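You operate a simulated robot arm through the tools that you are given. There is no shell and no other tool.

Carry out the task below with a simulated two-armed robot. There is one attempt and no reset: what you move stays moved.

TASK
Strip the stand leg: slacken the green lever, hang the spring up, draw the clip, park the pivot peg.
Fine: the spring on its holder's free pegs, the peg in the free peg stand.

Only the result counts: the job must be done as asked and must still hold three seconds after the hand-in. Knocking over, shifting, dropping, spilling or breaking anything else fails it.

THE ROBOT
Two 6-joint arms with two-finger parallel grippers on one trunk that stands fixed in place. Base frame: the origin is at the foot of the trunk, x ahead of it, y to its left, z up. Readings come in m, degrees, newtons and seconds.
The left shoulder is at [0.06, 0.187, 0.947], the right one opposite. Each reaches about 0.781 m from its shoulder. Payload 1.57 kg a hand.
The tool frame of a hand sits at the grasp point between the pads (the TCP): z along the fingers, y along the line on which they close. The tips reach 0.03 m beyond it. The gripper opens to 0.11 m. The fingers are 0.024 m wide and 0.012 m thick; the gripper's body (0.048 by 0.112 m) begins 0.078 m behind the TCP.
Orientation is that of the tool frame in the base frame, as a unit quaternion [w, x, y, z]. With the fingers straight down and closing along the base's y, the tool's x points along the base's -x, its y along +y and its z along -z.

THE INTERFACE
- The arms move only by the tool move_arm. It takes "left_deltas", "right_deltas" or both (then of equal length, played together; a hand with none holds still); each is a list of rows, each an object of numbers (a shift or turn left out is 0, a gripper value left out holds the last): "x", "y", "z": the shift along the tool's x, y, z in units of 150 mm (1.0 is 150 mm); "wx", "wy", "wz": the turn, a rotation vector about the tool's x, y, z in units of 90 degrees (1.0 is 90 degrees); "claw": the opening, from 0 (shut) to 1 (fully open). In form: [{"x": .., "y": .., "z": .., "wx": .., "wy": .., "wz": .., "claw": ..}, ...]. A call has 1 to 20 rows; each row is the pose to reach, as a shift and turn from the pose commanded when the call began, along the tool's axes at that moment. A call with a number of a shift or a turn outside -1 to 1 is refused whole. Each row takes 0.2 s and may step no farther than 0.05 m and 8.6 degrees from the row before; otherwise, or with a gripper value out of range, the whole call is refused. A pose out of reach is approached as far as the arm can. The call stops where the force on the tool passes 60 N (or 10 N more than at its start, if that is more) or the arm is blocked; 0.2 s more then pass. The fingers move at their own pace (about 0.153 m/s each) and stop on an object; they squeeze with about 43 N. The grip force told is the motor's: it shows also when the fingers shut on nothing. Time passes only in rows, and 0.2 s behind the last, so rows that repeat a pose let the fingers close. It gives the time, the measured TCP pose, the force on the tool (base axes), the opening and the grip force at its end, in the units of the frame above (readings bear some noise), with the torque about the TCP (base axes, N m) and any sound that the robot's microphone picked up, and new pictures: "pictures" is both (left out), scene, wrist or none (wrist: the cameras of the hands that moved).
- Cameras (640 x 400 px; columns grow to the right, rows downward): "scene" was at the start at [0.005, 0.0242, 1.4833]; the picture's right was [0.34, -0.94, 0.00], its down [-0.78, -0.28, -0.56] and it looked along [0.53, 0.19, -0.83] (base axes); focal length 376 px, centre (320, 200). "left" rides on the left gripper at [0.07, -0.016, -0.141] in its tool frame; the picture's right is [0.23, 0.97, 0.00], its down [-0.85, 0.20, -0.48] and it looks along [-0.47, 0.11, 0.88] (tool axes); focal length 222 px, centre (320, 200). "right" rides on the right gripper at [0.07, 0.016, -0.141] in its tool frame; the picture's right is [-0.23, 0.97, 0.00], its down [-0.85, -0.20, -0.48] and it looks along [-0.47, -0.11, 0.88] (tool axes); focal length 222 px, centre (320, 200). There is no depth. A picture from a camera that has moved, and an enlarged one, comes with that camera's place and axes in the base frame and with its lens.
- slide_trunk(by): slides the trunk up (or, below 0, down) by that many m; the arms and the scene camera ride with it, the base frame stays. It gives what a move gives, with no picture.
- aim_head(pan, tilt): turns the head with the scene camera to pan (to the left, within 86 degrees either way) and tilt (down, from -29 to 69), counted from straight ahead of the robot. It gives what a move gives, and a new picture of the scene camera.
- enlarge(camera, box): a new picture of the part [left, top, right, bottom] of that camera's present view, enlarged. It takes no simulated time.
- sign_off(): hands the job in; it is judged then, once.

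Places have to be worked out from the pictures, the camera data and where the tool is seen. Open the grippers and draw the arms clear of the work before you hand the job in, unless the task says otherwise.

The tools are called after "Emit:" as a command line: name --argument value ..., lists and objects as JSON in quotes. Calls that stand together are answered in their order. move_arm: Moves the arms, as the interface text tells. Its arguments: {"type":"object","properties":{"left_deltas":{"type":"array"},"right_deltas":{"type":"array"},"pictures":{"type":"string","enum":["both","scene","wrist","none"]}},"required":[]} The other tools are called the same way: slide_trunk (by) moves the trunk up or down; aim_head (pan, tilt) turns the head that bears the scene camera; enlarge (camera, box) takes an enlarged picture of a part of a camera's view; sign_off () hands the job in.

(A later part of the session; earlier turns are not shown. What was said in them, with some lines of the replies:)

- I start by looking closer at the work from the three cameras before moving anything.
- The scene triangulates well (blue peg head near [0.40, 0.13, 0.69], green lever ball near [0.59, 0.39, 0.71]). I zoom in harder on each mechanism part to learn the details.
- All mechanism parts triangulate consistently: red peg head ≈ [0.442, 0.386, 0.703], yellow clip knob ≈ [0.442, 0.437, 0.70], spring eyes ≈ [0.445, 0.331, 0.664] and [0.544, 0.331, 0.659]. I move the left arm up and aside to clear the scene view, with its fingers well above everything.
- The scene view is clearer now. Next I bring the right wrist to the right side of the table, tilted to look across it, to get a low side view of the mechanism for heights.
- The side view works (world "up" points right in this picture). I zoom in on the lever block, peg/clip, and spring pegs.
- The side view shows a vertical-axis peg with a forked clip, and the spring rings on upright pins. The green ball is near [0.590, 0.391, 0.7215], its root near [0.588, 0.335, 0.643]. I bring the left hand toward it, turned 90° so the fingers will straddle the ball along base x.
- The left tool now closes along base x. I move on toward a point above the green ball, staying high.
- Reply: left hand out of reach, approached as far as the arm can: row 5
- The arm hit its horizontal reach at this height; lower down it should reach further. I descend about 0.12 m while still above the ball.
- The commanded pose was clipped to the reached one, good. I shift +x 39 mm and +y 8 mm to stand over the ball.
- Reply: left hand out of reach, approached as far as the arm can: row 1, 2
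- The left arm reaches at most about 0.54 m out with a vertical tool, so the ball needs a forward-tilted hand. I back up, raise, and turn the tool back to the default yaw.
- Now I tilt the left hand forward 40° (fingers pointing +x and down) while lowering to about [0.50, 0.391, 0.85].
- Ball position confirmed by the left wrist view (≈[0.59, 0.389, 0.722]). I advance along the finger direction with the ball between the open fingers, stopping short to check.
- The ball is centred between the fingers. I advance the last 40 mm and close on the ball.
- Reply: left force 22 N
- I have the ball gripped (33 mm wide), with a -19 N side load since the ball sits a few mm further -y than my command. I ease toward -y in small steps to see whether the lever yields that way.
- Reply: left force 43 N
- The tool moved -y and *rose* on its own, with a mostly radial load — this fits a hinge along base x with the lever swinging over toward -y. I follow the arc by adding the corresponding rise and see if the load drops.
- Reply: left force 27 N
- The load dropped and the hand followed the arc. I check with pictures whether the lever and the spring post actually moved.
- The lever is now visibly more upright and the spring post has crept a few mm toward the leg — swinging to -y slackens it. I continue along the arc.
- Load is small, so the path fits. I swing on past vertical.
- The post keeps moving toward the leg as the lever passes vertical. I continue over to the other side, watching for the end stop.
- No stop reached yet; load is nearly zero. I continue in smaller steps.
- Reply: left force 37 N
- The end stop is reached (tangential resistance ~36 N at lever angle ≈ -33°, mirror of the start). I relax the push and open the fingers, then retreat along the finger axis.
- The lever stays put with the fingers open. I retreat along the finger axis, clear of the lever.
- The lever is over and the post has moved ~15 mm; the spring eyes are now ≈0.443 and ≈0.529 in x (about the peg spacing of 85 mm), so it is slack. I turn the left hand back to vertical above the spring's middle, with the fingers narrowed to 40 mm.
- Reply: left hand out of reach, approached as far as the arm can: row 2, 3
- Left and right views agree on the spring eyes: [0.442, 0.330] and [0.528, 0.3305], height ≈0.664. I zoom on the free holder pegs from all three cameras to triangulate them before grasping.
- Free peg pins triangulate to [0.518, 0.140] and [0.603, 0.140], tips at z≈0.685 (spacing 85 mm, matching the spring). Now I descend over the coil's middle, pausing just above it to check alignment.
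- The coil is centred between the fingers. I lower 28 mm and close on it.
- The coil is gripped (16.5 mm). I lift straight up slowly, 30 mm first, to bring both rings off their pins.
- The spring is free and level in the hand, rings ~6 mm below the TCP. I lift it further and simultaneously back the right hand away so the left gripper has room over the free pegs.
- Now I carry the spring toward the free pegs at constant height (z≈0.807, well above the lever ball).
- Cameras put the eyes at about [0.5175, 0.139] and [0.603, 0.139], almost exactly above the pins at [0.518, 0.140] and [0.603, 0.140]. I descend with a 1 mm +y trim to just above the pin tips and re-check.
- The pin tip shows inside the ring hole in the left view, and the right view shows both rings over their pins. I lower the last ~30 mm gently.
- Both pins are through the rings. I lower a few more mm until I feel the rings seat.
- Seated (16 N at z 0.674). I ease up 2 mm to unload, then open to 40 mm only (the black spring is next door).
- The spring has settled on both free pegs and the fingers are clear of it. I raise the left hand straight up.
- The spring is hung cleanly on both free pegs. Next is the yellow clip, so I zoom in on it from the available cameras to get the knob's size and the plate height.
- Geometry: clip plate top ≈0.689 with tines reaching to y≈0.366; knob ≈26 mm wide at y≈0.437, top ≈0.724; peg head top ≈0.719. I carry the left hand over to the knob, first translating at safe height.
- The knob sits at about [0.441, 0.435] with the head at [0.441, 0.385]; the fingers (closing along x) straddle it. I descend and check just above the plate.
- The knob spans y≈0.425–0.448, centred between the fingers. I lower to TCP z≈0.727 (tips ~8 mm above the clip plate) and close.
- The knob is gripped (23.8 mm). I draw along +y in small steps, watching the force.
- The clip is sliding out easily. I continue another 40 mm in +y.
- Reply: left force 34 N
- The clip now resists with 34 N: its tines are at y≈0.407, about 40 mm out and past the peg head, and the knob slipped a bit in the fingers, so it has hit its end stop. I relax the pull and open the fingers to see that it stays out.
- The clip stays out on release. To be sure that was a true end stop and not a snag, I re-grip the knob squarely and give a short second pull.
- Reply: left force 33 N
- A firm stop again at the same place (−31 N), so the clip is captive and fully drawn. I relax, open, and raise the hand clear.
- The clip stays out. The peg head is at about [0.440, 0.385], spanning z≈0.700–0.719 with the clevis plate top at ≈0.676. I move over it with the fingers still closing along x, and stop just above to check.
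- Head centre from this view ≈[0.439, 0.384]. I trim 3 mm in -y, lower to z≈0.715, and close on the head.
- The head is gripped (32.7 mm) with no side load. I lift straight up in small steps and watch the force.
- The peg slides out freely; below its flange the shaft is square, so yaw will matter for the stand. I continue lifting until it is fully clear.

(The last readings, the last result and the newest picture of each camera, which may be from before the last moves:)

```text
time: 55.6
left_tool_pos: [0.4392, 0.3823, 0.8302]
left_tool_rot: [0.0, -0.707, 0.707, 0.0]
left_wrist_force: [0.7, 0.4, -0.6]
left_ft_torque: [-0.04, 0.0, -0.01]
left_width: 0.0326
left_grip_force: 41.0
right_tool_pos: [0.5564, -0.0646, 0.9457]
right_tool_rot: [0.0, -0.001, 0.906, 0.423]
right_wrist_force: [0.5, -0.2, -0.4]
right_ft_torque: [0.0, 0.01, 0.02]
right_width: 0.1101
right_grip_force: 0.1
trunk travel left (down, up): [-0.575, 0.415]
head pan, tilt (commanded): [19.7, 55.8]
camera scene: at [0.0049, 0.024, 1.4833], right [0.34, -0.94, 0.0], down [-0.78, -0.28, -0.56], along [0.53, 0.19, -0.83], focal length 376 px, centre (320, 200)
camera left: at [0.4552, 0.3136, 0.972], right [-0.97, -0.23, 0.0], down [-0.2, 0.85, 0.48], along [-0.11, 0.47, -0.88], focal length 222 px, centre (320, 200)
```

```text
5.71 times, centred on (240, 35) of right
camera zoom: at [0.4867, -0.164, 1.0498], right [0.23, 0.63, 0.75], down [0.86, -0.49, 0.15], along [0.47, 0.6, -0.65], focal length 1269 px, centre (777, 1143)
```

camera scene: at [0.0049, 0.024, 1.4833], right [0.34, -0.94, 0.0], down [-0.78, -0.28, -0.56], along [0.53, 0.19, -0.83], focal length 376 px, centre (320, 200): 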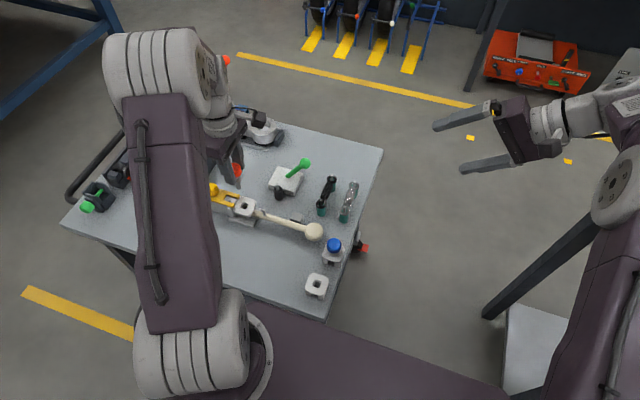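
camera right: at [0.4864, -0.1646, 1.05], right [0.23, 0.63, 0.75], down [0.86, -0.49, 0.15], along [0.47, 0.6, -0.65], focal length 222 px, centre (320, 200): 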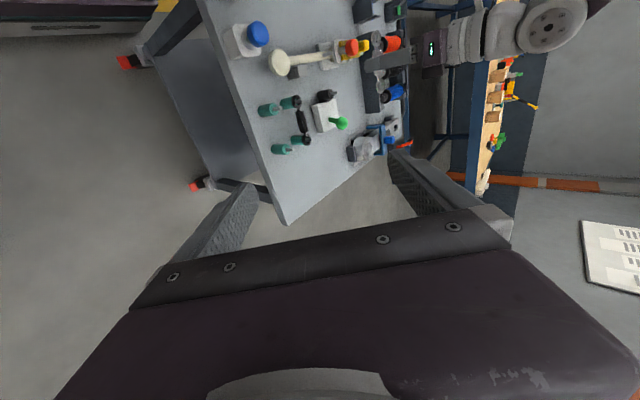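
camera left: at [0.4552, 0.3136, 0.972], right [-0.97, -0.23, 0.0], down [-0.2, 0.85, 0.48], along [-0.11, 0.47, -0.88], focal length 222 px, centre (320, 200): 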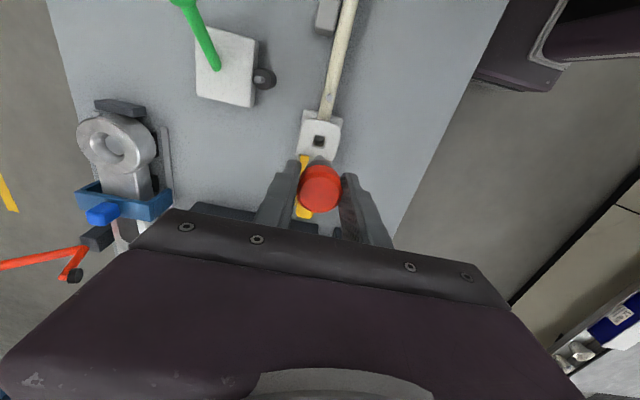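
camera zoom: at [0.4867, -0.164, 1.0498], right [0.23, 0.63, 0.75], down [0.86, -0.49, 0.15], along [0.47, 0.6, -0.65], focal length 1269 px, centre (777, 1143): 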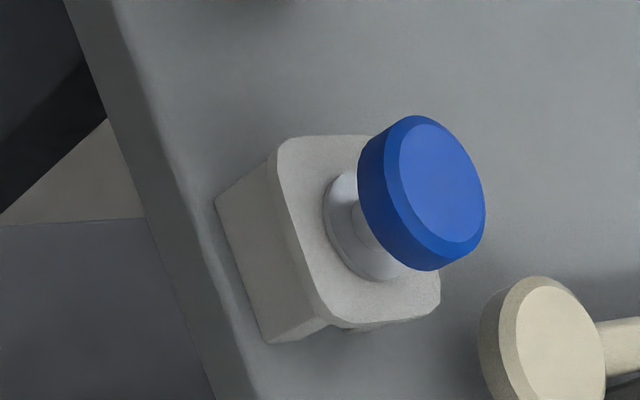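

I zoom closely on the peg's shaft, the clevis hole, and the stand hole to compare shapes and yaw.

Emit:
enlarge --camera "right" --box '[335, 20, 385, 55]'

Emit:
enlarge --camera "right" --box '[350, 15, 400, 50]'

Emit:
enlarge --camera "left" --box '[280, 90, 360, 170]'

Emit:
enlarge --camera "scene" --box '[300, 265, 335, 305]'

```text
11.43 times, centred on (360, 38) of right
camera zoom: at [0.4867, -0.164, 1.0498], right [0.23, 0.63, 0.75], down [0.86, -0.49, 0.15], along [0.47, 0.6, -0.65], focal length 2538 px, centre (-137, 2057)
```

zoom: 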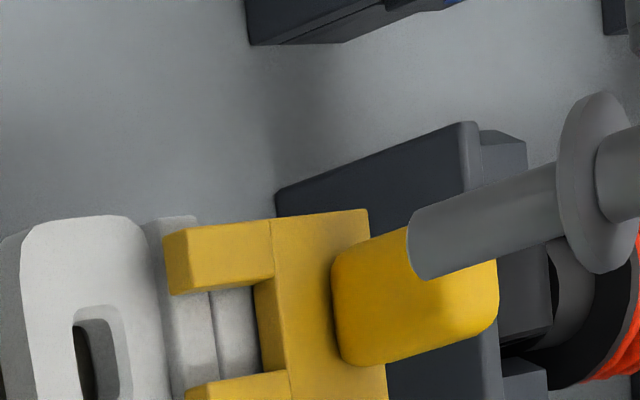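

```text
11.43 times, centred on (375, 32) of right
camera zoom: at [0.4867, -0.164, 1.0498], right [0.23, 0.63, 0.75], down [0.86, -0.49, 0.15], along [0.47, 0.6, -0.65], focal length 2538 px, centre (-309, 2114)
```

zoom: 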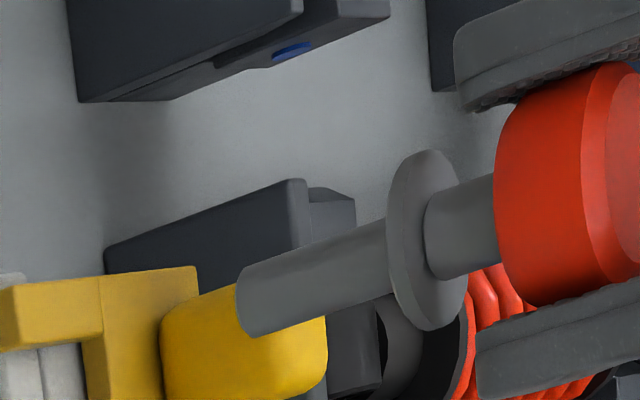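

```text
5.00 times, centred on (320, 130) of left
camera zoom: at [0.4552, 0.3136, 0.972], right [-0.97, -0.23, 0.0], down [-0.2, 0.85, 0.48], along [-0.11, 0.47, -0.88], focal length 1111 px, centre (320, 550)
```

zoom: 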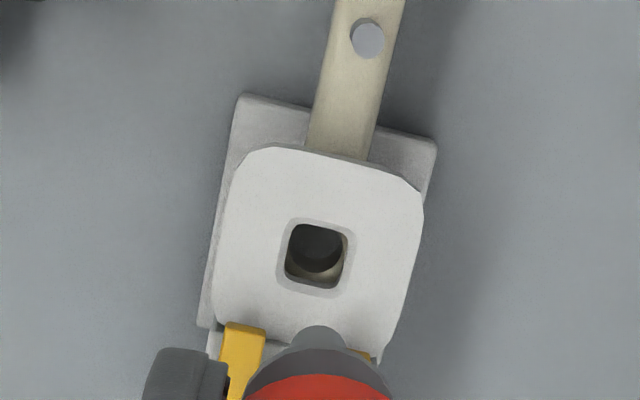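

```text
10.00 times, centred on (318, 285) of scene
camera zoom: at [0.0049, 0.024, 1.4833], right [0.34, -0.94, 0.0], down [-0.78, -0.28, -0.56], along [0.53, 0.19, -0.83], focal length 3761 px, centre (345, -650)
```

zoom: 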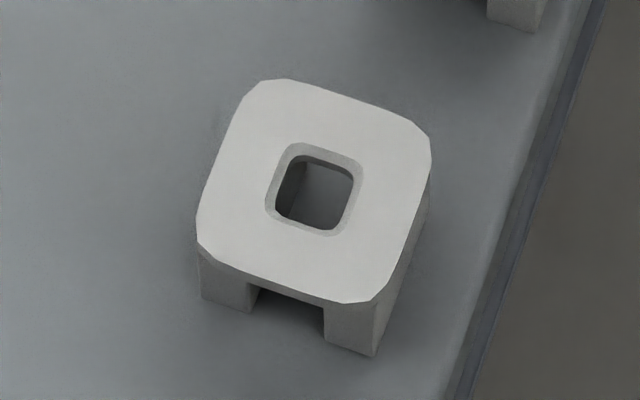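

The shaft is round with a flange, so yaw is free. The flange underside is ~41 mm below the TCP, tip ~73 mm below; the free stand's hole is near [0.310, 0.140] with its top at z≈0.659. I carry the peg toward it at height (tip ≈0.757).

Emit:
move_arm --left_deltas '[{"x": 0.16, "y": 0.08}, {"x": 0.32, "y": 0.17}, {"x": 0.48, "y": 0.26}, {"x": 0.64, "y": 0.35}, {"x": 0.8, "y": 0.43}]' --pictures "scene"

```text
time: 56.8
left_tool_pos: [0.3759, 0.2642, 0.8286]
left_tool_rot: [0.0, 0.707, -0.707, 0.0]
left_wrist_force: [0.9, 0.1, -0.9]
left_ft_torque: [0.02, 0.02, 0.03]
left_width: 0.0326
left_grip_force: 41.3
right_tool_pos: [0.5565, -0.0661, 0.9469]
right_tool_rot: [0.0, -0.001, 0.906, 0.423]
right_wrist_force: [0.7, 0.6, -0.3]
right_ft_torque: [-0.01, -0.01, 0.04]
right_width: 0.11
right_grip_force: 0.1
trunk travel left (down, up): [-0.575, 0.415]
head pan, tilt (commanded): [19.7, 55.8]
camera scene: at [0.0048, 0.0235, 1.4833], right [0.34, -0.94, 0.0], down [-0.78, -0.28, -0.56], along [0.53, 0.19, -0.83], focal length 376 px, centre (320, 200)
```

scene: 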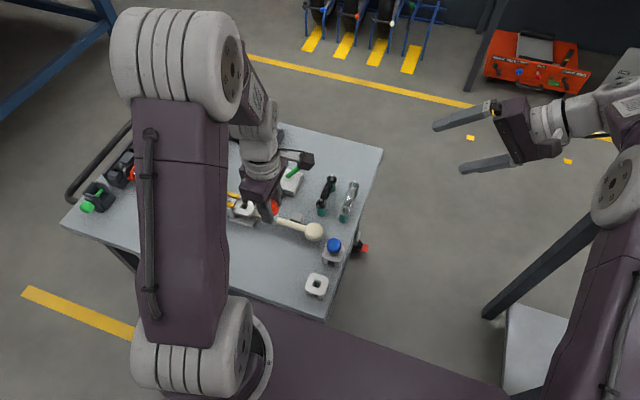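

Arm folding looks fine. I continue to a point over the free stand.

Emit:
move_arm --left_deltas '[{"x": 0.16, "y": 0.08}, {"x": 0.32, "y": 0.17}, {"x": 0.48, "y": 0.26}, {"x": 0.64, "y": 0.35}, {"x": 0.82, "y": 0.43}]' --pictures "both"

Emit:
enlarge --camera "left" --box '[220, 50, 420, 240]'

Emit:
enlarge --camera "scene" --box '[280, 210, 380, 310]'

Emit:
enlarge --camera "right" --box '[180, 0, 340, 100]'

```text
time: 58.0
left_tool_pos: [0.3087, 0.1413, 0.8315]
left_tool_rot: [-0.001, 0.708, -0.706, 0.0]
left_wrist_force: [0.5, -0.2, -0.2]
left_ft_torque: [-0.02, 0.02, -0.01]
left_width: 0.0325
left_grip_force: 41.1
right_tool_pos: [0.5565, -0.0668, 0.9473]
right_tool_rot: [-0.001, 0.0, 0.906, 0.423]
right_wrist_force: [0.4, 0.8, 0.4]
right_ft_torque: [0.01, 0.0, -0.03]
right_width: 0.1099
right_grip_force: 0.0
trunk travel left (down, up): [-0.575, 0.415]
head pan, tilt (commanded): [19.7, 55.8]
camera scene: at [0.0048, 0.0232, 1.4833], right [0.34, -0.94, 0.0], down [-0.78, -0.28, -0.56], along [0.53, 0.19, -0.83], focal length 376 px, centre (320, 200)
camera left: at [0.3249, 0.0722, 0.9727], right [-0.97, -0.23, 0.0], down [-0.2, 0.85, 0.48], along [-0.11, 0.47, -0.88], focal length 222 px, centre (320, 200)
```

scene: 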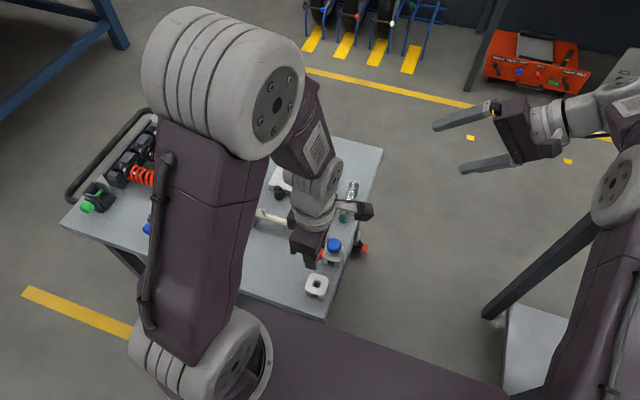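
left: 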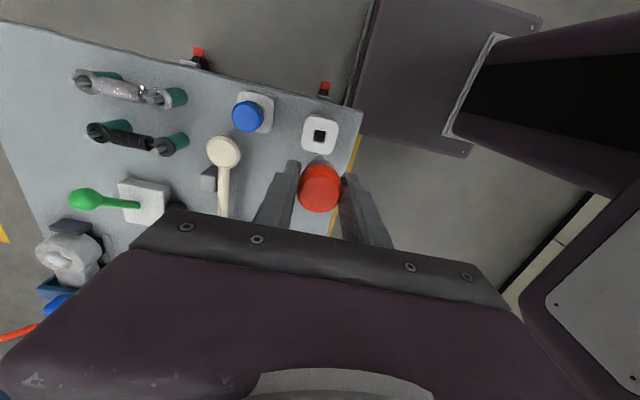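

```text
2.11 times, centred on (320, 145) of left
camera zoom: at [0.3249, 0.0722, 0.9727], right [-0.97, -0.23, 0.0], down [-0.2, 0.85, 0.48], along [-0.11, 0.47, -0.88], focal length 468 px, centre (320, 316)
```

zoom: 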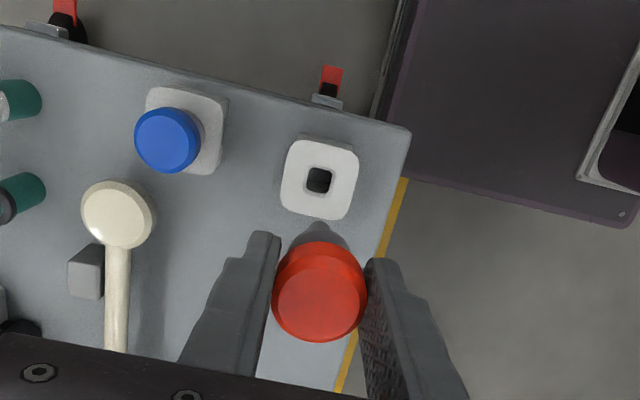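

```text
4.00 times, centred on (330, 260) of scene
camera zoom: at [0.0048, 0.0232, 1.4833], right [0.34, -0.94, 0.0], down [-0.78, -0.28, -0.56], along [0.53, 0.19, -0.83], focal length 1504 px, centre (280, -40)
```

zoom: 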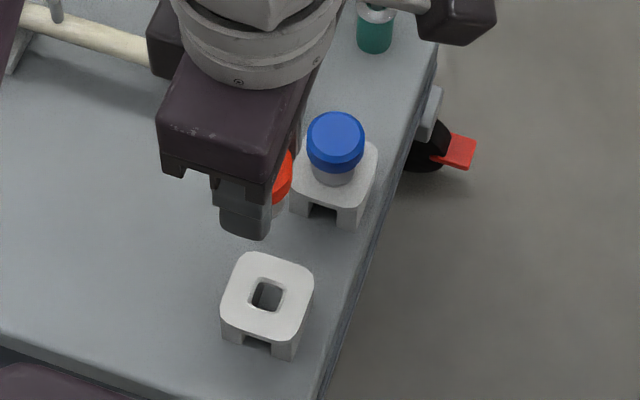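

```text
4.00 times, centred on (260, 50) of right
camera zoom: at [0.4866, -0.1646, 1.0497], right [0.23, 0.63, 0.75], down [0.86, -0.49, 0.15], along [0.47, 0.6, -0.65], focal length 888 px, centre (560, 800)
```

zoom: 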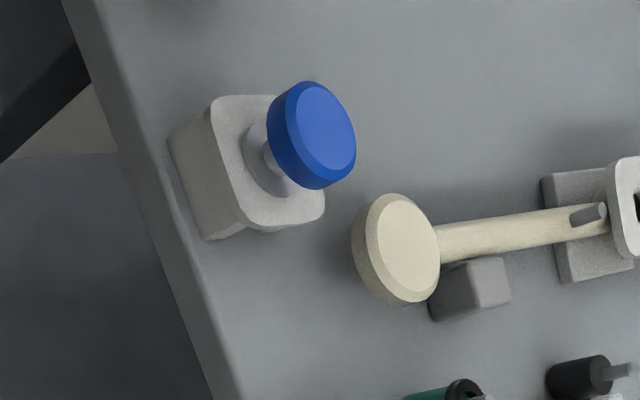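

Both views put the hole at [0.3095, 0.140], and the peg axis at ≈[0.3085, 0.1415]. I trim ~1 mm each way and lower until the tip is ~10 mm above the stand, then re-check.

Emit:
move_arm --left_deltas '[{"x": 0.009, "y": -0.007, "z": 0.15}, {"x": 0.009, "y": -0.007, "z": 0.3}, {"x": 0.009, "y": -0.007, "z": 0.45}, {"x": 0.009, "y": -0.007, "z": 0.57}, {"x": 0.009, "y": -0.007, "z": 0.57}]' --pictures "both"

Emit:
enlarge --camera "left" --box '[260, 90, 380, 220]'

Emit:
enlarge --camera "scene" --box '[290, 230, 360, 310]'

Emit:
enlarge --camera "right" --box '[150, 0, 280, 80]'

```text
time: 59.2
left_tool_pos: [0.3128, 0.1383, 0.7473]
left_tool_rot: [0.0, -0.707, 0.708, 0.0]
left_wrist_force: [-0.9, -0.5, -0.8]
left_ft_torque: [-0.03, 0.04, 0.0]
left_width: 0.0326
left_grip_force: 41.0
right_tool_pos: [0.5565, -0.0669, 0.9454]
right_tool_rot: [0.0, -0.001, 0.907, 0.422]
right_wrist_force: [0.6, 0.1, 1.0]
right_ft_torque: [-0.01, 0.02, -0.01]
right_width: 0.1102
right_grip_force: 0.1
trunk travel left (down, up): [-0.575, 0.415]
head pan, tilt (commanded): [19.7, 55.8]
camera scene: at [0.0048, 0.0241, 1.4833], right [0.34, -0.94, 0.0], down [-0.78, -0.28, -0.56], along [0.53, 0.19, -0.83], focal length 376 px, centre (320, 200)
camera left: at [0.3279, 0.0698, 0.8881], right [-0.97, -0.23, 0.0], down [-0.2, 0.85, 0.48], along [-0.11, 0.47, -0.88], focal length 222 px, centre (320, 200)
```

scene: 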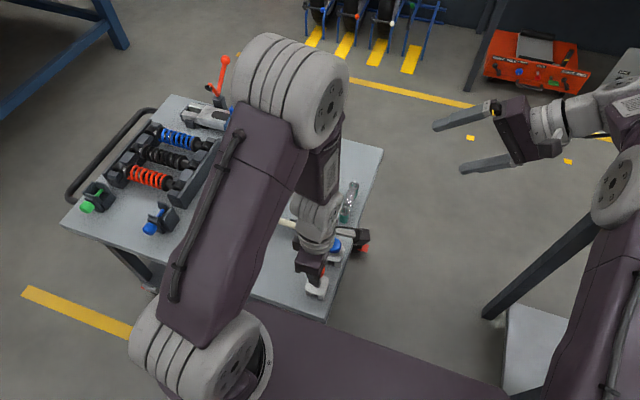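
left: 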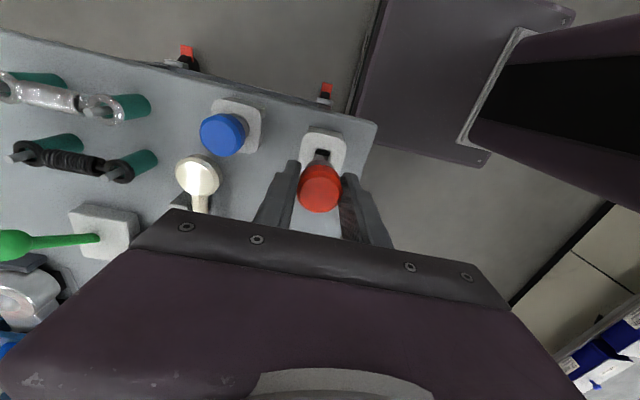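

```text
3.08 times, centred on (320, 155) of left
camera zoom: at [0.3279, 0.0698, 0.8881], right [-0.97, -0.23, 0.0], down [-0.2, 0.85, 0.48], along [-0.11, 0.47, -0.88], focal length 684 px, centre (320, 338)
```

zoom: 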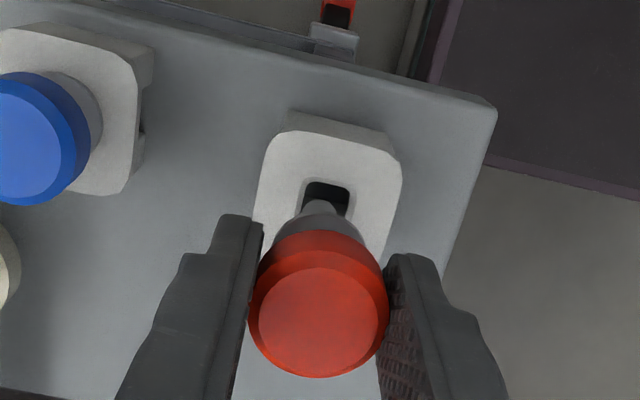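

```text
5.00 times, centred on (325, 270) of scene
camera zoom: at [0.0048, 0.0241, 1.4833], right [0.34, -0.94, 0.0], down [-0.78, -0.28, -0.56], along [0.53, 0.19, -0.83], focal length 1880 px, centre (295, -150)
```

zoom: 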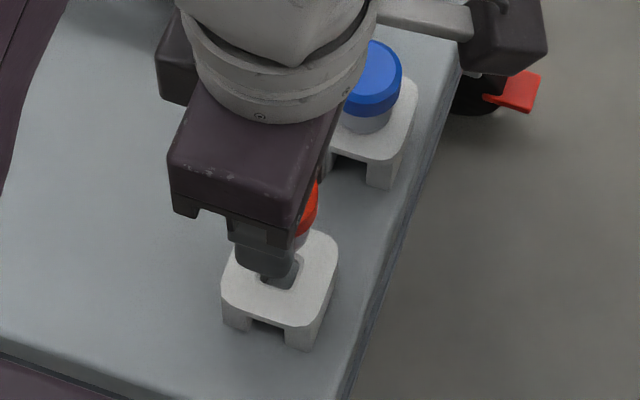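

```text
4.92 times, centred on (215, 40) of right
camera zoom: at [0.4866, -0.1639, 1.0498], right [0.23, 0.63, 0.75], down [0.86, -0.49, 0.15], along [0.47, 0.6, -0.65], focal length 1094 px, centre (837, 988)
```

zoom: 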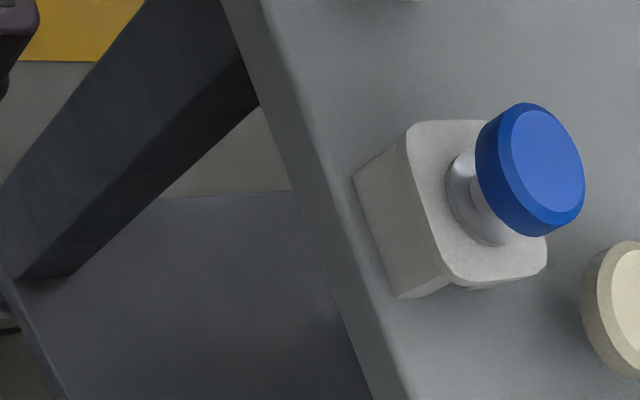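

The tip is just above the stand. Measured TCP [0.313, 0.138] and the picture both say the peg is ~2.5 mm too far in +x and ~1.7 mm too far in -y of the hole; I correct that and look again.

Emit:
move_arm --left_deltas '[{"x": -0.011, "y": 0.017}, {"x": -0.011, "y": 0.017}, {"x": -0.011, "y": 0.017}]' --pictures "wrist"

Emit:
enlarge --camera "left" --box '[280, 110, 360, 190]'

Emit:
enlarge --camera "scene" --box '[300, 255, 340, 300]'

```text
time: 60.0
left_tool_pos: [0.3086, 0.1397, 0.7456]
left_tool_rot: [0.0, -0.707, 0.708, 0.0]
left_wrist_force: [0.0, 0.3, -0.9]
left_ft_torque: [0.03, -0.03, 0.02]
left_width: 0.0328
left_grip_force: 40.4
right_tool_pos: [0.5575, -0.0648, 0.9468]
right_tool_rot: [0.0, -0.002, 0.906, 0.423]
right_wrist_force: [-0.8, -0.4, 0.2]
right_ft_torque: [0.01, 0.01, -0.01]
right_width: 0.1099
right_grip_force: 0.0
trunk travel left (down, up): [-0.575, 0.415]
head pan, tilt (commanded): [19.7, 55.8]
camera left: at [0.3254, 0.0713, 0.8878], right [-0.97, -0.23, 0.0], down [-0.2, 0.85, 0.48], along [-0.11, 0.47, -0.88], focal length 222 px, centre (320, 200)
```

left: 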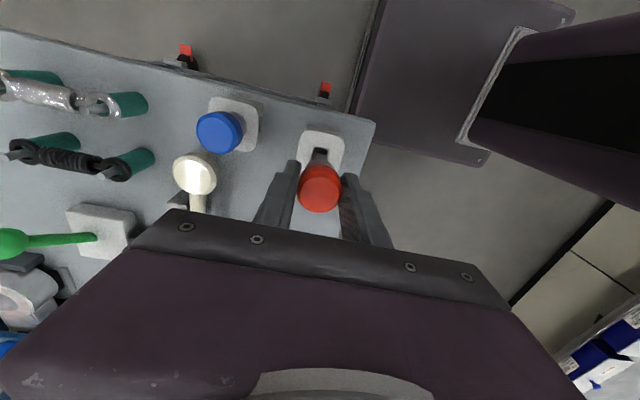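

```text
5.00 times, centred on (320, 150) of left
camera zoom: at [0.3254, 0.0713, 0.8878], right [-0.97, -0.23, 0.0], down [-0.2, 0.85, 0.48], along [-0.11, 0.47, -0.88], focal length 1111 px, centre (320, 450)
```

zoom: 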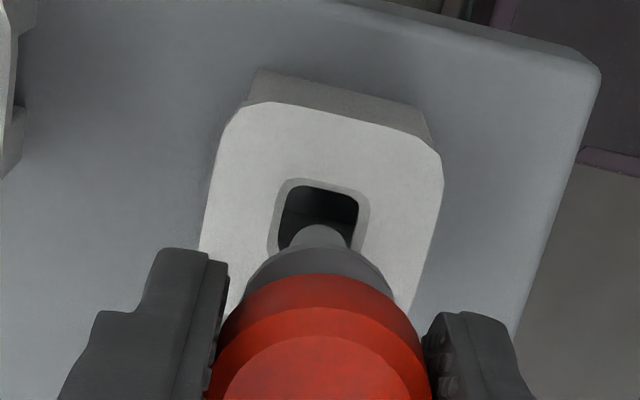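

```text
8.89 times, centred on (320, 278) of scene
camera zoom: at [0.0052, 0.0241, 1.4833], right [0.34, -0.94, 0.0], down [-0.78, -0.28, -0.56], along [0.53, 0.19, -0.83], focal length 3343 px, centre (320, -489)
```

zoom: 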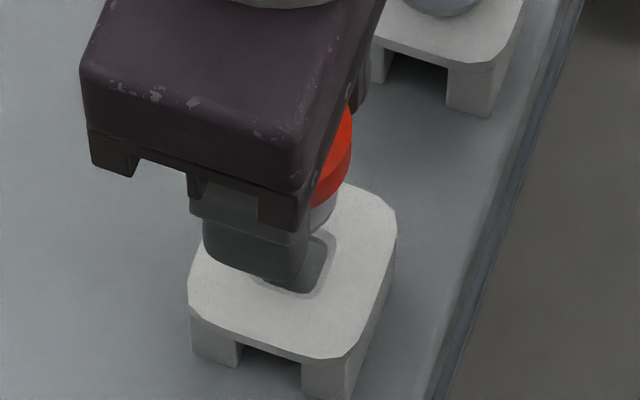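

Peg and hole now agree to within about 1 mm. I lower slowly 20 mm so the tip should enter the hole, and check the force.

Emit:
move_arm --left_deltas '[{"x": 0.004, "z": 0.03}, {"x": 0.004, "z": 0.06}, {"x": 0.004, "z": 0.09}, {"x": 0.004, "z": 0.115}, {"x": 0.004, "z": 0.135}]' --pictures "wrist"

Emit:
enlarge --camera "left" --box '[280, 110, 360, 190]'

Emit:
enlarge --camera "scene" --box '[300, 255, 340, 300]'

```text
time: 61.2
left_tool_pos: [0.3101, 0.1413, 0.7239]
left_tool_rot: [0.0, -0.707, 0.707, 0.0]
left_wrist_force: [0.1, -3.8, 0.3]
left_ft_torque: [-0.23, 0.05, 0.02]
left_width: 0.0327
left_grip_force: 40.8
right_tool_pos: [0.5562, -0.0656, 0.9469]
right_tool_rot: [0.001, 0.0, 0.906, 0.423]
right_wrist_force: [-0.3, -0.8, -0.1]
right_ft_torque: [0.0, 0.01, 0.0]
right_width: 0.1101
right_grip_force: 0.1
trunk travel left (down, up): [-0.575, 0.415]
head pan, tilt (commanded): [19.7, 55.8]
camera left: at [0.3253, 0.0709, 0.8663], right [-0.97, -0.23, 0.0], down [-0.2, 0.85, 0.48], along [-0.11, 0.47, -0.88], focal length 222 px, centre (320, 200)
```

left: 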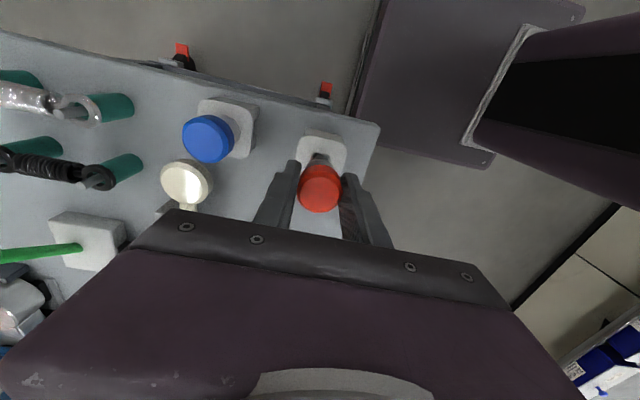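

```text
5.00 times, centred on (320, 150) of left
camera zoom: at [0.3253, 0.0709, 0.8663], right [-0.97, -0.23, 0.0], down [-0.2, 0.85, 0.48], along [-0.11, 0.47, -0.88], focal length 1111 px, centre (320, 450)
```

zoom: 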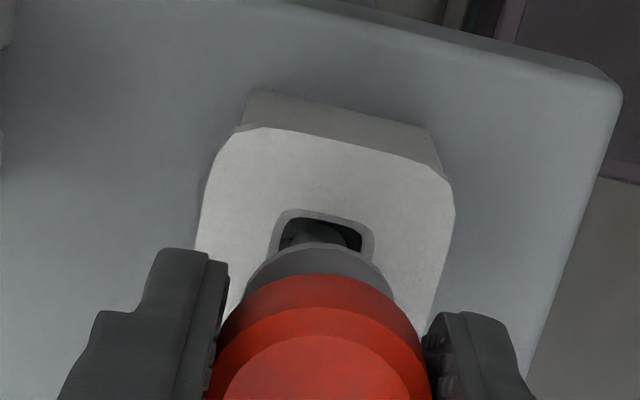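

```text
8.89 times, centred on (320, 278) of scene
camera zoom: at [0.0052, 0.0235, 1.4833], right [0.34, -0.94, 0.0], down [-0.78, -0.28, -0.56], along [0.53, 0.19, -0.83], focal length 3343 px, centre (320, -489)
```

zoom: 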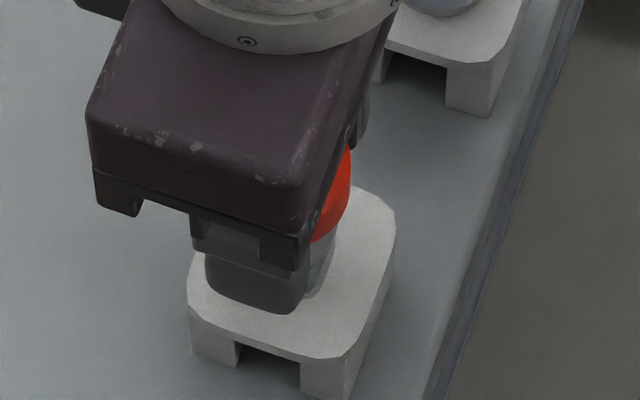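

The tip is in the hole (side force only 4 N). I trim 0.7 mm -y and keep lowering toward the flange seat.

Emit:
move_arm --left_deltas '[{"x": 0.005, "z": 0.03}, {"x": 0.006, "z": 0.06}, {"x": 0.006, "z": 0.09}, {"x": 0.006, "z": 0.115}, {"x": 0.006, "z": 0.135}]' --pictures "none"

```text
time: 62.4
left_tool_pos: [0.3097, 0.1404, 0.7035]
left_tool_rot: [0.0, -0.707, 0.707, -0.001]
left_wrist_force: [0.4, -0.1, 0.3]
left_ft_torque: [0.02, -0.02, 0.02]
left_width: 0.0326
left_grip_force: 40.8
right_tool_pos: [0.5566, -0.065, 0.9461]
right_tool_rot: [0.0, -0.001, 0.906, 0.423]
right_wrist_force: [0.2, -0.6, -0.3]
right_ft_torque: [-0.03, 0.0, -0.01]
right_width: 0.1097
right_grip_force: 0.0
trunk travel left (down, up): [-0.575, 0.415]
head pan, tilt (commanded): [19.7, 55.8]
```

No load at all, nearly seated. I lower a few more mm to feel the flange land on the stand.

Emit:
move_arm --left_deltas '[{"z": 0.01}, {"z": 0.02}, {"z": 0.03}]' --pictures "wrist"

Emit:
enlarge --camera "left" --box '[280, 110, 360, 190]'

Emit:
enlarge --camera "scene" --box '[300, 255, 340, 300]'

```text
time: 63.2
left_tool_pos: [0.3097, 0.1391, 0.7016]
left_tool_rot: [-0.001, 0.708, -0.707, 0.002]
left_wrist_force: [2.7, 9.3, 38.0]
left_ft_torque: [0.22, 0.05, 0.0]
left_width: 0.033
left_grip_force: 41.3
right_tool_pos: [0.5553, -0.0656, 0.9476]
right_tool_rot: [0.0, -0.001, 0.906, 0.422]
right_wrist_force: [0.5, -0.5, -0.3]
right_ft_torque: [0.02, 0.0, 0.0]
right_width: 0.1098
right_grip_force: 0.0
trunk travel left (down, up): [-0.575, 0.415]
head pan, tilt (commanded): [19.7, 55.8]
camera left: at [0.3244, 0.0707, 0.8438], right [-0.97, -0.23, 0.0], down [-0.2, 0.85, 0.48], along [-0.11, 0.47, -0.88], focal length 222 px, centre (320, 200)
```

left: 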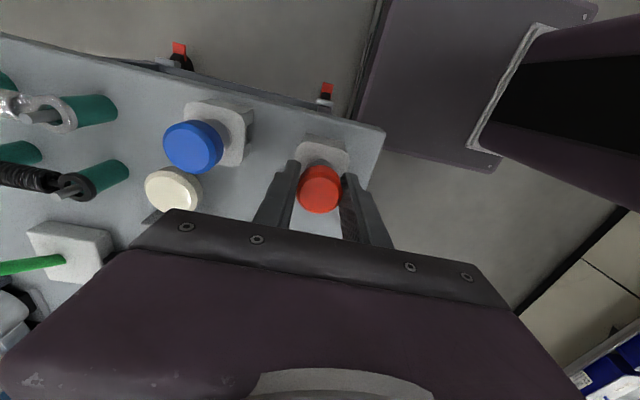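

```text
5.00 times, centred on (320, 150) of left
camera zoom: at [0.3244, 0.0707, 0.8438], right [-0.97, -0.23, 0.0], down [-0.2, 0.85, 0.48], along [-0.11, 0.47, -0.88], focal length 1111 px, centre (320, 450)
```

zoom: 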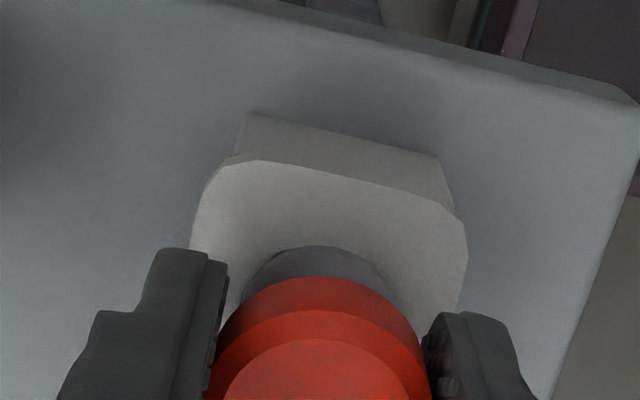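

```text
8.89 times, centred on (320, 278) of scene
camera zoom: at [0.0019, 0.0245, 1.484], right [0.34, -0.94, 0.0], down [-0.78, -0.28, -0.56], along [0.53, 0.19, -0.83], focal length 3343 px, centre (320, -489)
```

zoom: 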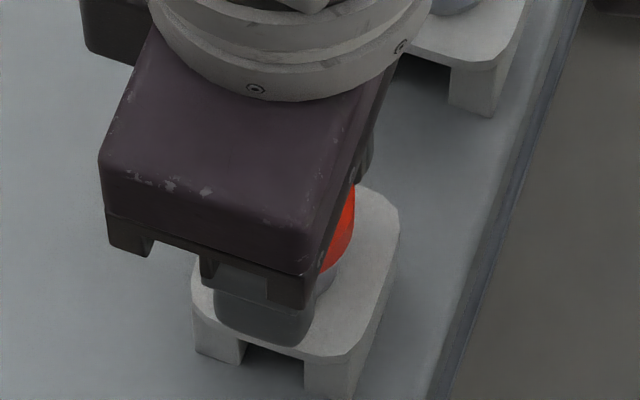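

The flange has landed (38 N at z≈0.7016). I relax the push, open the fingers, and let the peg sit.

Emit:
move_arm --left_deltas '[{"z": -0.015}, {"z": -0.027}, {"z": -0.027, "claw": 0.5}, {"z": -0.027, "claw": 0.5}, {"z": -0.027, "claw": 0.5}]' --pictures "wrist"

Emit:
enlarge --camera "left" --box '[240, 90, 400, 220]'

```text
time: 64.4
left_tool_pos: [0.3095, 0.1389, 0.704]
left_tool_rot: [0.0, 0.707, -0.707, 0.0]
left_wrist_force: [0.6, 0.3, 0.7]
left_ft_torque: [0.01, -0.01, 0.02]
left_width: 0.0548
left_grip_force: 0.1
right_tool_pos: [0.5566, -0.0659, 0.9458]
right_tool_rot: [-0.001, -0.001, 0.906, 0.423]
right_wrist_force: [0.0, 0.4, 0.0]
right_ft_torque: [0.03, 0.05, 0.02]
right_width: 0.1097
right_grip_force: 0.0
trunk travel left (down, up): [-0.575, 0.415]
head pan, tilt (commanded): [19.7, 55.8]
camera left: at [0.3253, 0.0702, 0.8456], right [-0.97, -0.23, 0.0], down [-0.2, 0.85, 0.48], along [-0.11, 0.47, -0.88], focal length 222 px, centre (320, 200)
```

left: 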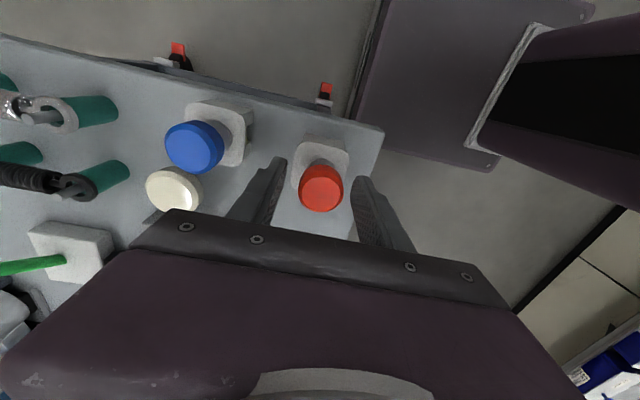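

```text
3.08 times, centred on (320, 155) of left
camera zoom: at [0.3253, 0.0702, 0.8456], right [-0.97, -0.23, 0.0], down [-0.2, 0.85, 0.48], along [-0.11, 0.47, -0.88], focal length 684 px, centre (320, 338)
```

zoom: 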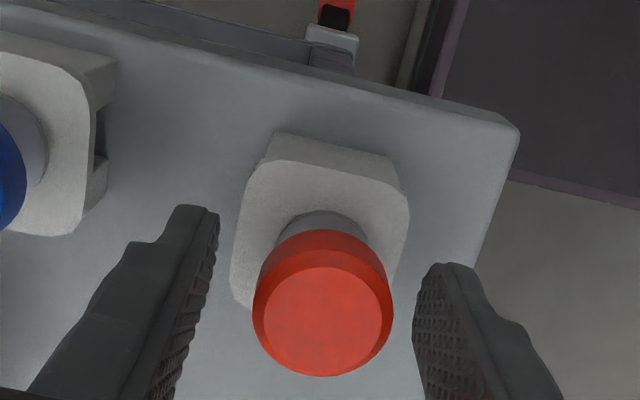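

The peg sits in the free stand like its blue neighbour. I raise the hand straight up, clear of everything.

Emit:
move_arm --left_deltas '[{"z": -0.1}, {"z": -0.3}, {"z": -0.55}, {"z": -0.8}, {"z": -1.0}]' --pictures "both"

Emit:
enlarge --camera "left" --box '[160, 20, 420, 220]'

```text
time: 65.6
left_tool_pos: [0.3081, 0.1394, 0.855]
left_tool_rot: [-0.001, -0.707, 0.707, 0.0]
left_wrist_force: [0.2, -0.1, 0.3]
left_ft_torque: [0.02, -0.01, 0.01]
left_width: 0.0548
left_grip_force: 0.0
right_tool_pos: [0.5569, -0.0659, 0.9465]
right_tool_rot: [0.0, 0.0, 0.906, 0.423]
right_wrist_force: [-0.5, -0.6, -0.7]
right_ft_torque: [-0.01, -0.03, 0.04]
right_width: 0.1102
right_grip_force: 0.1
trunk travel left (down, up): [-0.575, 0.415]
head pan, tilt (commanded): [19.7, 55.8]
camera scene: at [0.0043, 0.0241, 1.4833], right [0.34, -0.94, 0.0], down [-0.78, -0.28, -0.56], along [0.53, 0.19, -0.83], focal length 376 px, centre (320, 200)
camera left: at [0.3249, 0.0697, 0.9974], right [-0.97, -0.23, 0.0], down [-0.2, 0.85, 0.48], along [-0.11, 0.47, -0.88], focal length 222 px, centre (320, 200)
```

scene: 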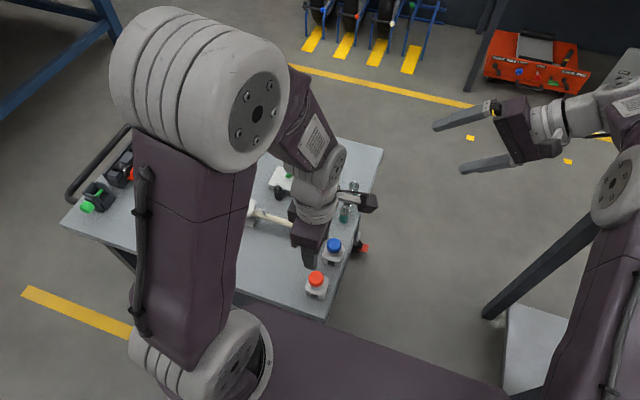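
left: 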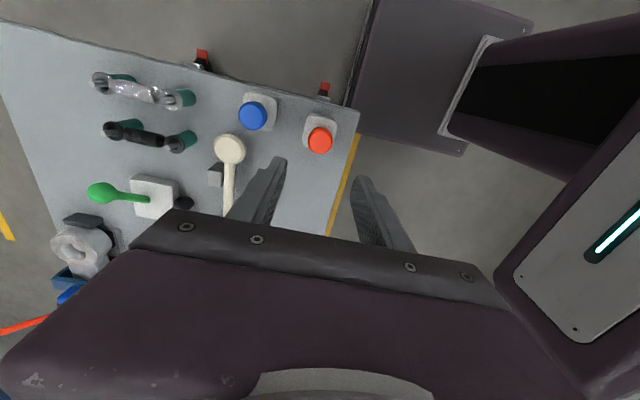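

```text
2.00 times, centred on (290, 120) of left
camera zoom: at [0.3249, 0.0697, 0.9974], right [-0.97, -0.23, 0.0], down [-0.2, 0.85, 0.48], along [-0.11, 0.47, -0.88], focal length 444 px, centre (380, 360)
```

zoom: 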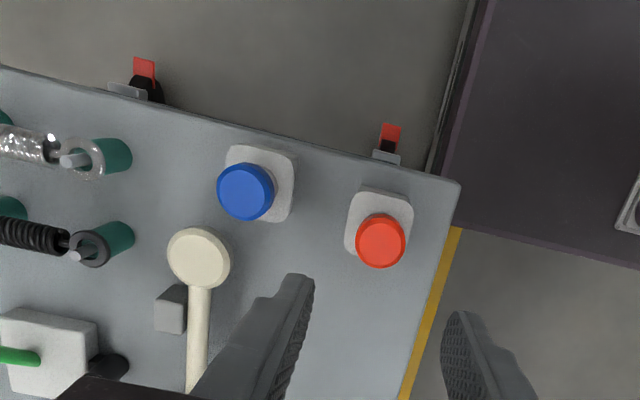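

Everything looks right. I withdraw the left arm upward and to the left, off the work, to inspect the final state.

Emit:
move_arm --left_deltas '[{"z": -0.2}, {"z": -0.45, "x": -0.1}, {"z": -0.7, "x": -0.25}, {"z": -0.9, "x": -0.4}, {"z": -1.0, "x": -0.6}, {"z": -1.0, "x": -0.8}, {"z": -1.0, "x": -1.0}]' --pictures "none"

Emit:
move_arm --left_deltas '[{"x": -0.08, "wz": 0.083}, {"x": -0.16, "wz": 0.167}, {"x": -0.25, "wz": 0.25}, {"x": -0.33, "wz": 0.333}, {"x": -0.42, "wz": 0.417}, {"x": -0.5, "wz": 0.5}, {"x": -0.58, "wz": 0.583}, {"x": -0.67, "wz": 0.667}, {"x": -0.75, "wz": 0.75}, {"x": -0.83, "wz": 0.833}, {"x": -0.92, "wz": 0.917}, {"x": -1.0, "wz": 1.0, "claw": 1.0}]' --pictures "both"

Emit:
enlarge --camera "scene" --box '[195, 130, 375, 305]'

Emit:
enlarge --camera "right" --box '[180, 0, 420, 180]'

```text
time: 67.2
left_tool_pos: [0.3082, 0.2903, 1.004]
left_tool_rot: [0.001, 0.707, -0.707, 0.0]
left_wrist_force: [-0.5, -0.2, 0.1]
left_ft_torque: [0.0, 0.0, 0.02]
left_width: 0.055
left_grip_force: 0.0
right_tool_pos: [0.5575, -0.0642, 0.9458]
right_tool_rot: [0.0, -0.001, 0.906, 0.423]
right_wrist_force: [0.9, -0.2, 0.3]
right_ft_torque: [0.0, -0.01, 0.02]
right_width: 0.1101
right_grip_force: 0.0
trunk travel left (down, up): [-0.575, 0.415]
head pan, tilt (commanded): [19.7, 55.8]
```

```text
time: 69.8
left_tool_pos: [0.3074, 0.44, 1.0033]
left_tool_rot: [0.0, 0.0, 1.0, 0.0]
left_wrist_force: [-0.4, 0.2, 0.7]
left_ft_torque: [0.01, -0.03, 0.0]
left_width: 0.1103
left_grip_force: 0.2
right_tool_pos: [0.5568, -0.0652, 0.9464]
right_tool_rot: [0.0, -0.001, 0.906, 0.423]
right_wrist_force: [0.1, -0.6, -0.2]
right_ft_torque: [0.03, 0.0, 0.04]
right_width: 0.1098
right_grip_force: 0.0
trunk travel left (down, up): [-0.575, 0.415]
head pan, tilt (commanded): [19.7, 55.8]
camera scene: at [0.0051, 0.0246, 1.4833], right [0.34, -0.94, 0.0], down [-0.78, -0.28, -0.56], along [0.53, 0.19, -0.83], focal length 376 px, centre (320, 200)
camera left: at [0.2376, 0.4242, 1.1452], right [-0.23, 0.97, 0.0], down [0.86, 0.2, 0.48], along [0.47, 0.11, -0.88], focal length 222 px, centre (320, 200)
```

scene: 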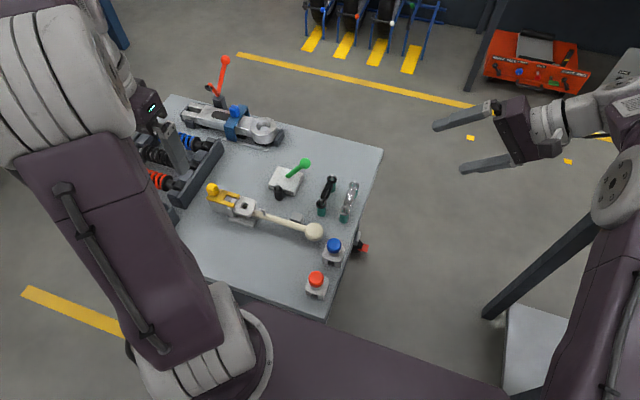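
left: 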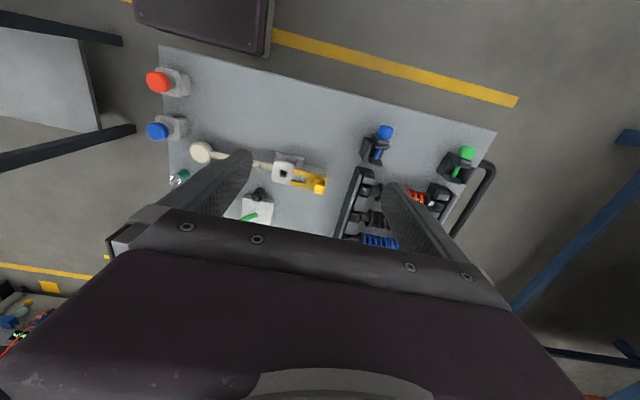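

```text
2.29 times, centred on (285, 218) of scene
camera zoom: at [0.0051, 0.0246, 1.4833], right [0.34, -0.94, 0.0], down [-0.78, -0.28, -0.56], along [0.53, 0.19, -0.83], focal length 860 px, centre (400, 160)
```

zoom: 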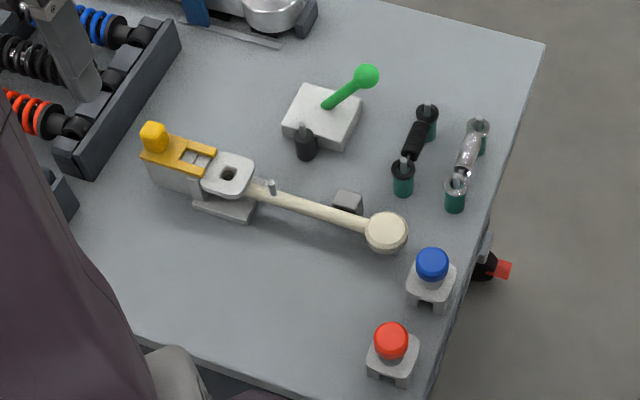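

```text
2.22 times, centred on (300, 90) of right
camera zoom: at [0.4868, -0.1637, 1.0498], right [0.23, 0.63, 0.75], down [0.86, -0.49, 0.15], along [0.47, 0.6, -0.65], focal length 494 px, centre (364, 444)
```

zoom: 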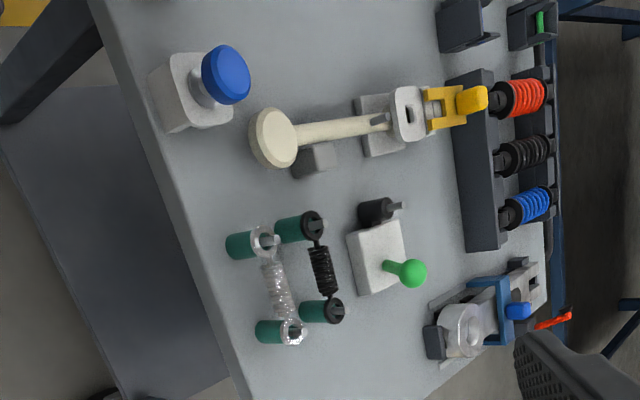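

All four steps look complete: lever over at its slack stop, silver spring on the two free pegs, clip drawn, red peg in the free stand, both hands open and clear. One last close look at the spring, clip and peg before handing in.

Emit:
enlarge --camera "scene" --box '[300, 165, 370, 235]'

Emit:
enlarge --camera "scene" --box '[200, 150, 310, 230]'

Emit:
enlarge --camera "left" --box '[135, 50, 215, 150]'

```text
5.71 times, centred on (335, 200) of scene
camera zoom: at [0.0051, 0.0246, 1.4833], right [0.34, -0.94, 0.0], down [-0.78, -0.28, -0.56], along [0.53, 0.19, -0.83], focal length 2149 px, centre (234, 200)
```

zoom: 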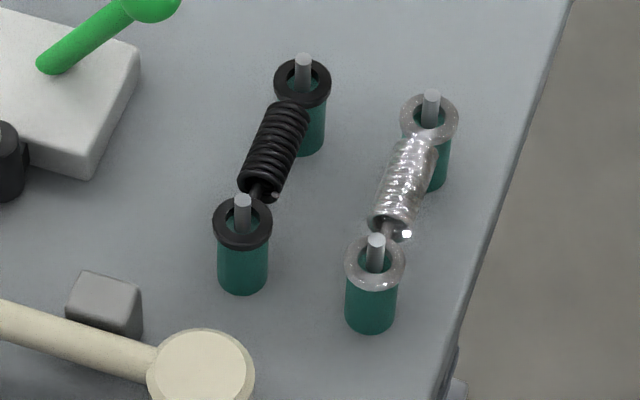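

```text
5.00 times, centred on (255, 190) of scene
camera zoom: at [0.0051, 0.0246, 1.4833], right [0.34, -0.94, 0.0], down [-0.78, -0.28, -0.56], along [0.53, 0.19, -0.83], focal length 1880 px, centre (645, 250)
```

zoom: 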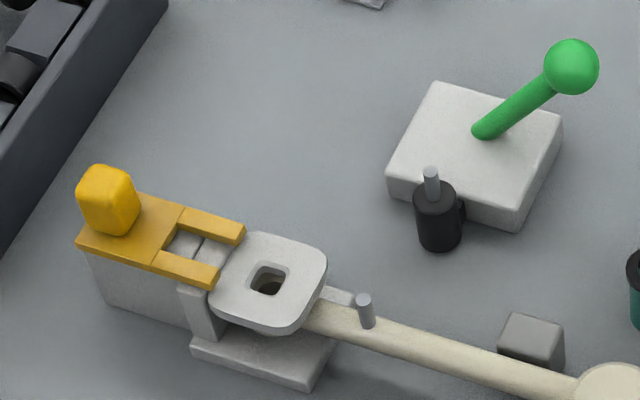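

```text
4.00 times, centred on (175, 100) of left
camera zoom: at [0.2376, 0.4242, 1.1452], right [-0.23, 0.97, 0.0], down [0.86, 0.2, 0.48], along [0.47, 0.11, -0.88], focal length 888 px, centre (900, 600)
```

zoom: 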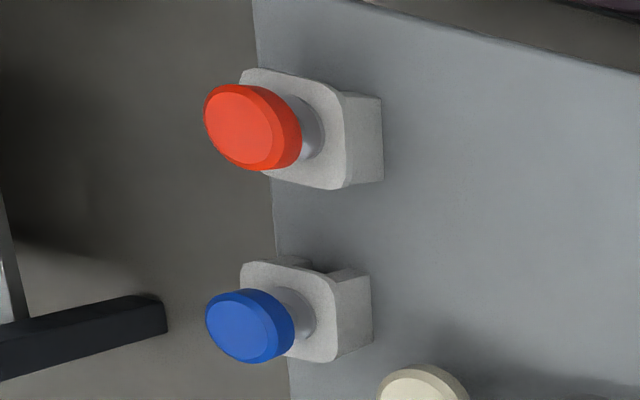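

The close-ups confirm it: both spring rings sit down on the free pegs like the black spring's, the clip is fully out, the lever leans to its slack side, and the red peg is seated like the blue one. Both hands are open and clear, so I hand the job in.

Emit:
sign_off

```text
The job is handed in.
```

The stand leg is stripped and I've handed the job in. No verdict has come back, so what follows is what my last close-up pictures showed.

- **Green lever:** I swung it all the way over to its slack stop. It stayed there after I let go.
- **Spring:** it came off both pins and now sits on the holder's two free pegs, level with the black one beside it.
- **Clip:** I drew it about 40 mm until it hit a firm stop, and a second pull stopped at the same place. The clip can't come off its slide, so I left it drawn there, clear of the peg hole.
- **Pivot peg:** I lifted it out and set it in the free stand, where its flange rests on the top like the blue peg's.

As far as I could see, nothing else was moved or touched. Both hands are open and clear of the work.
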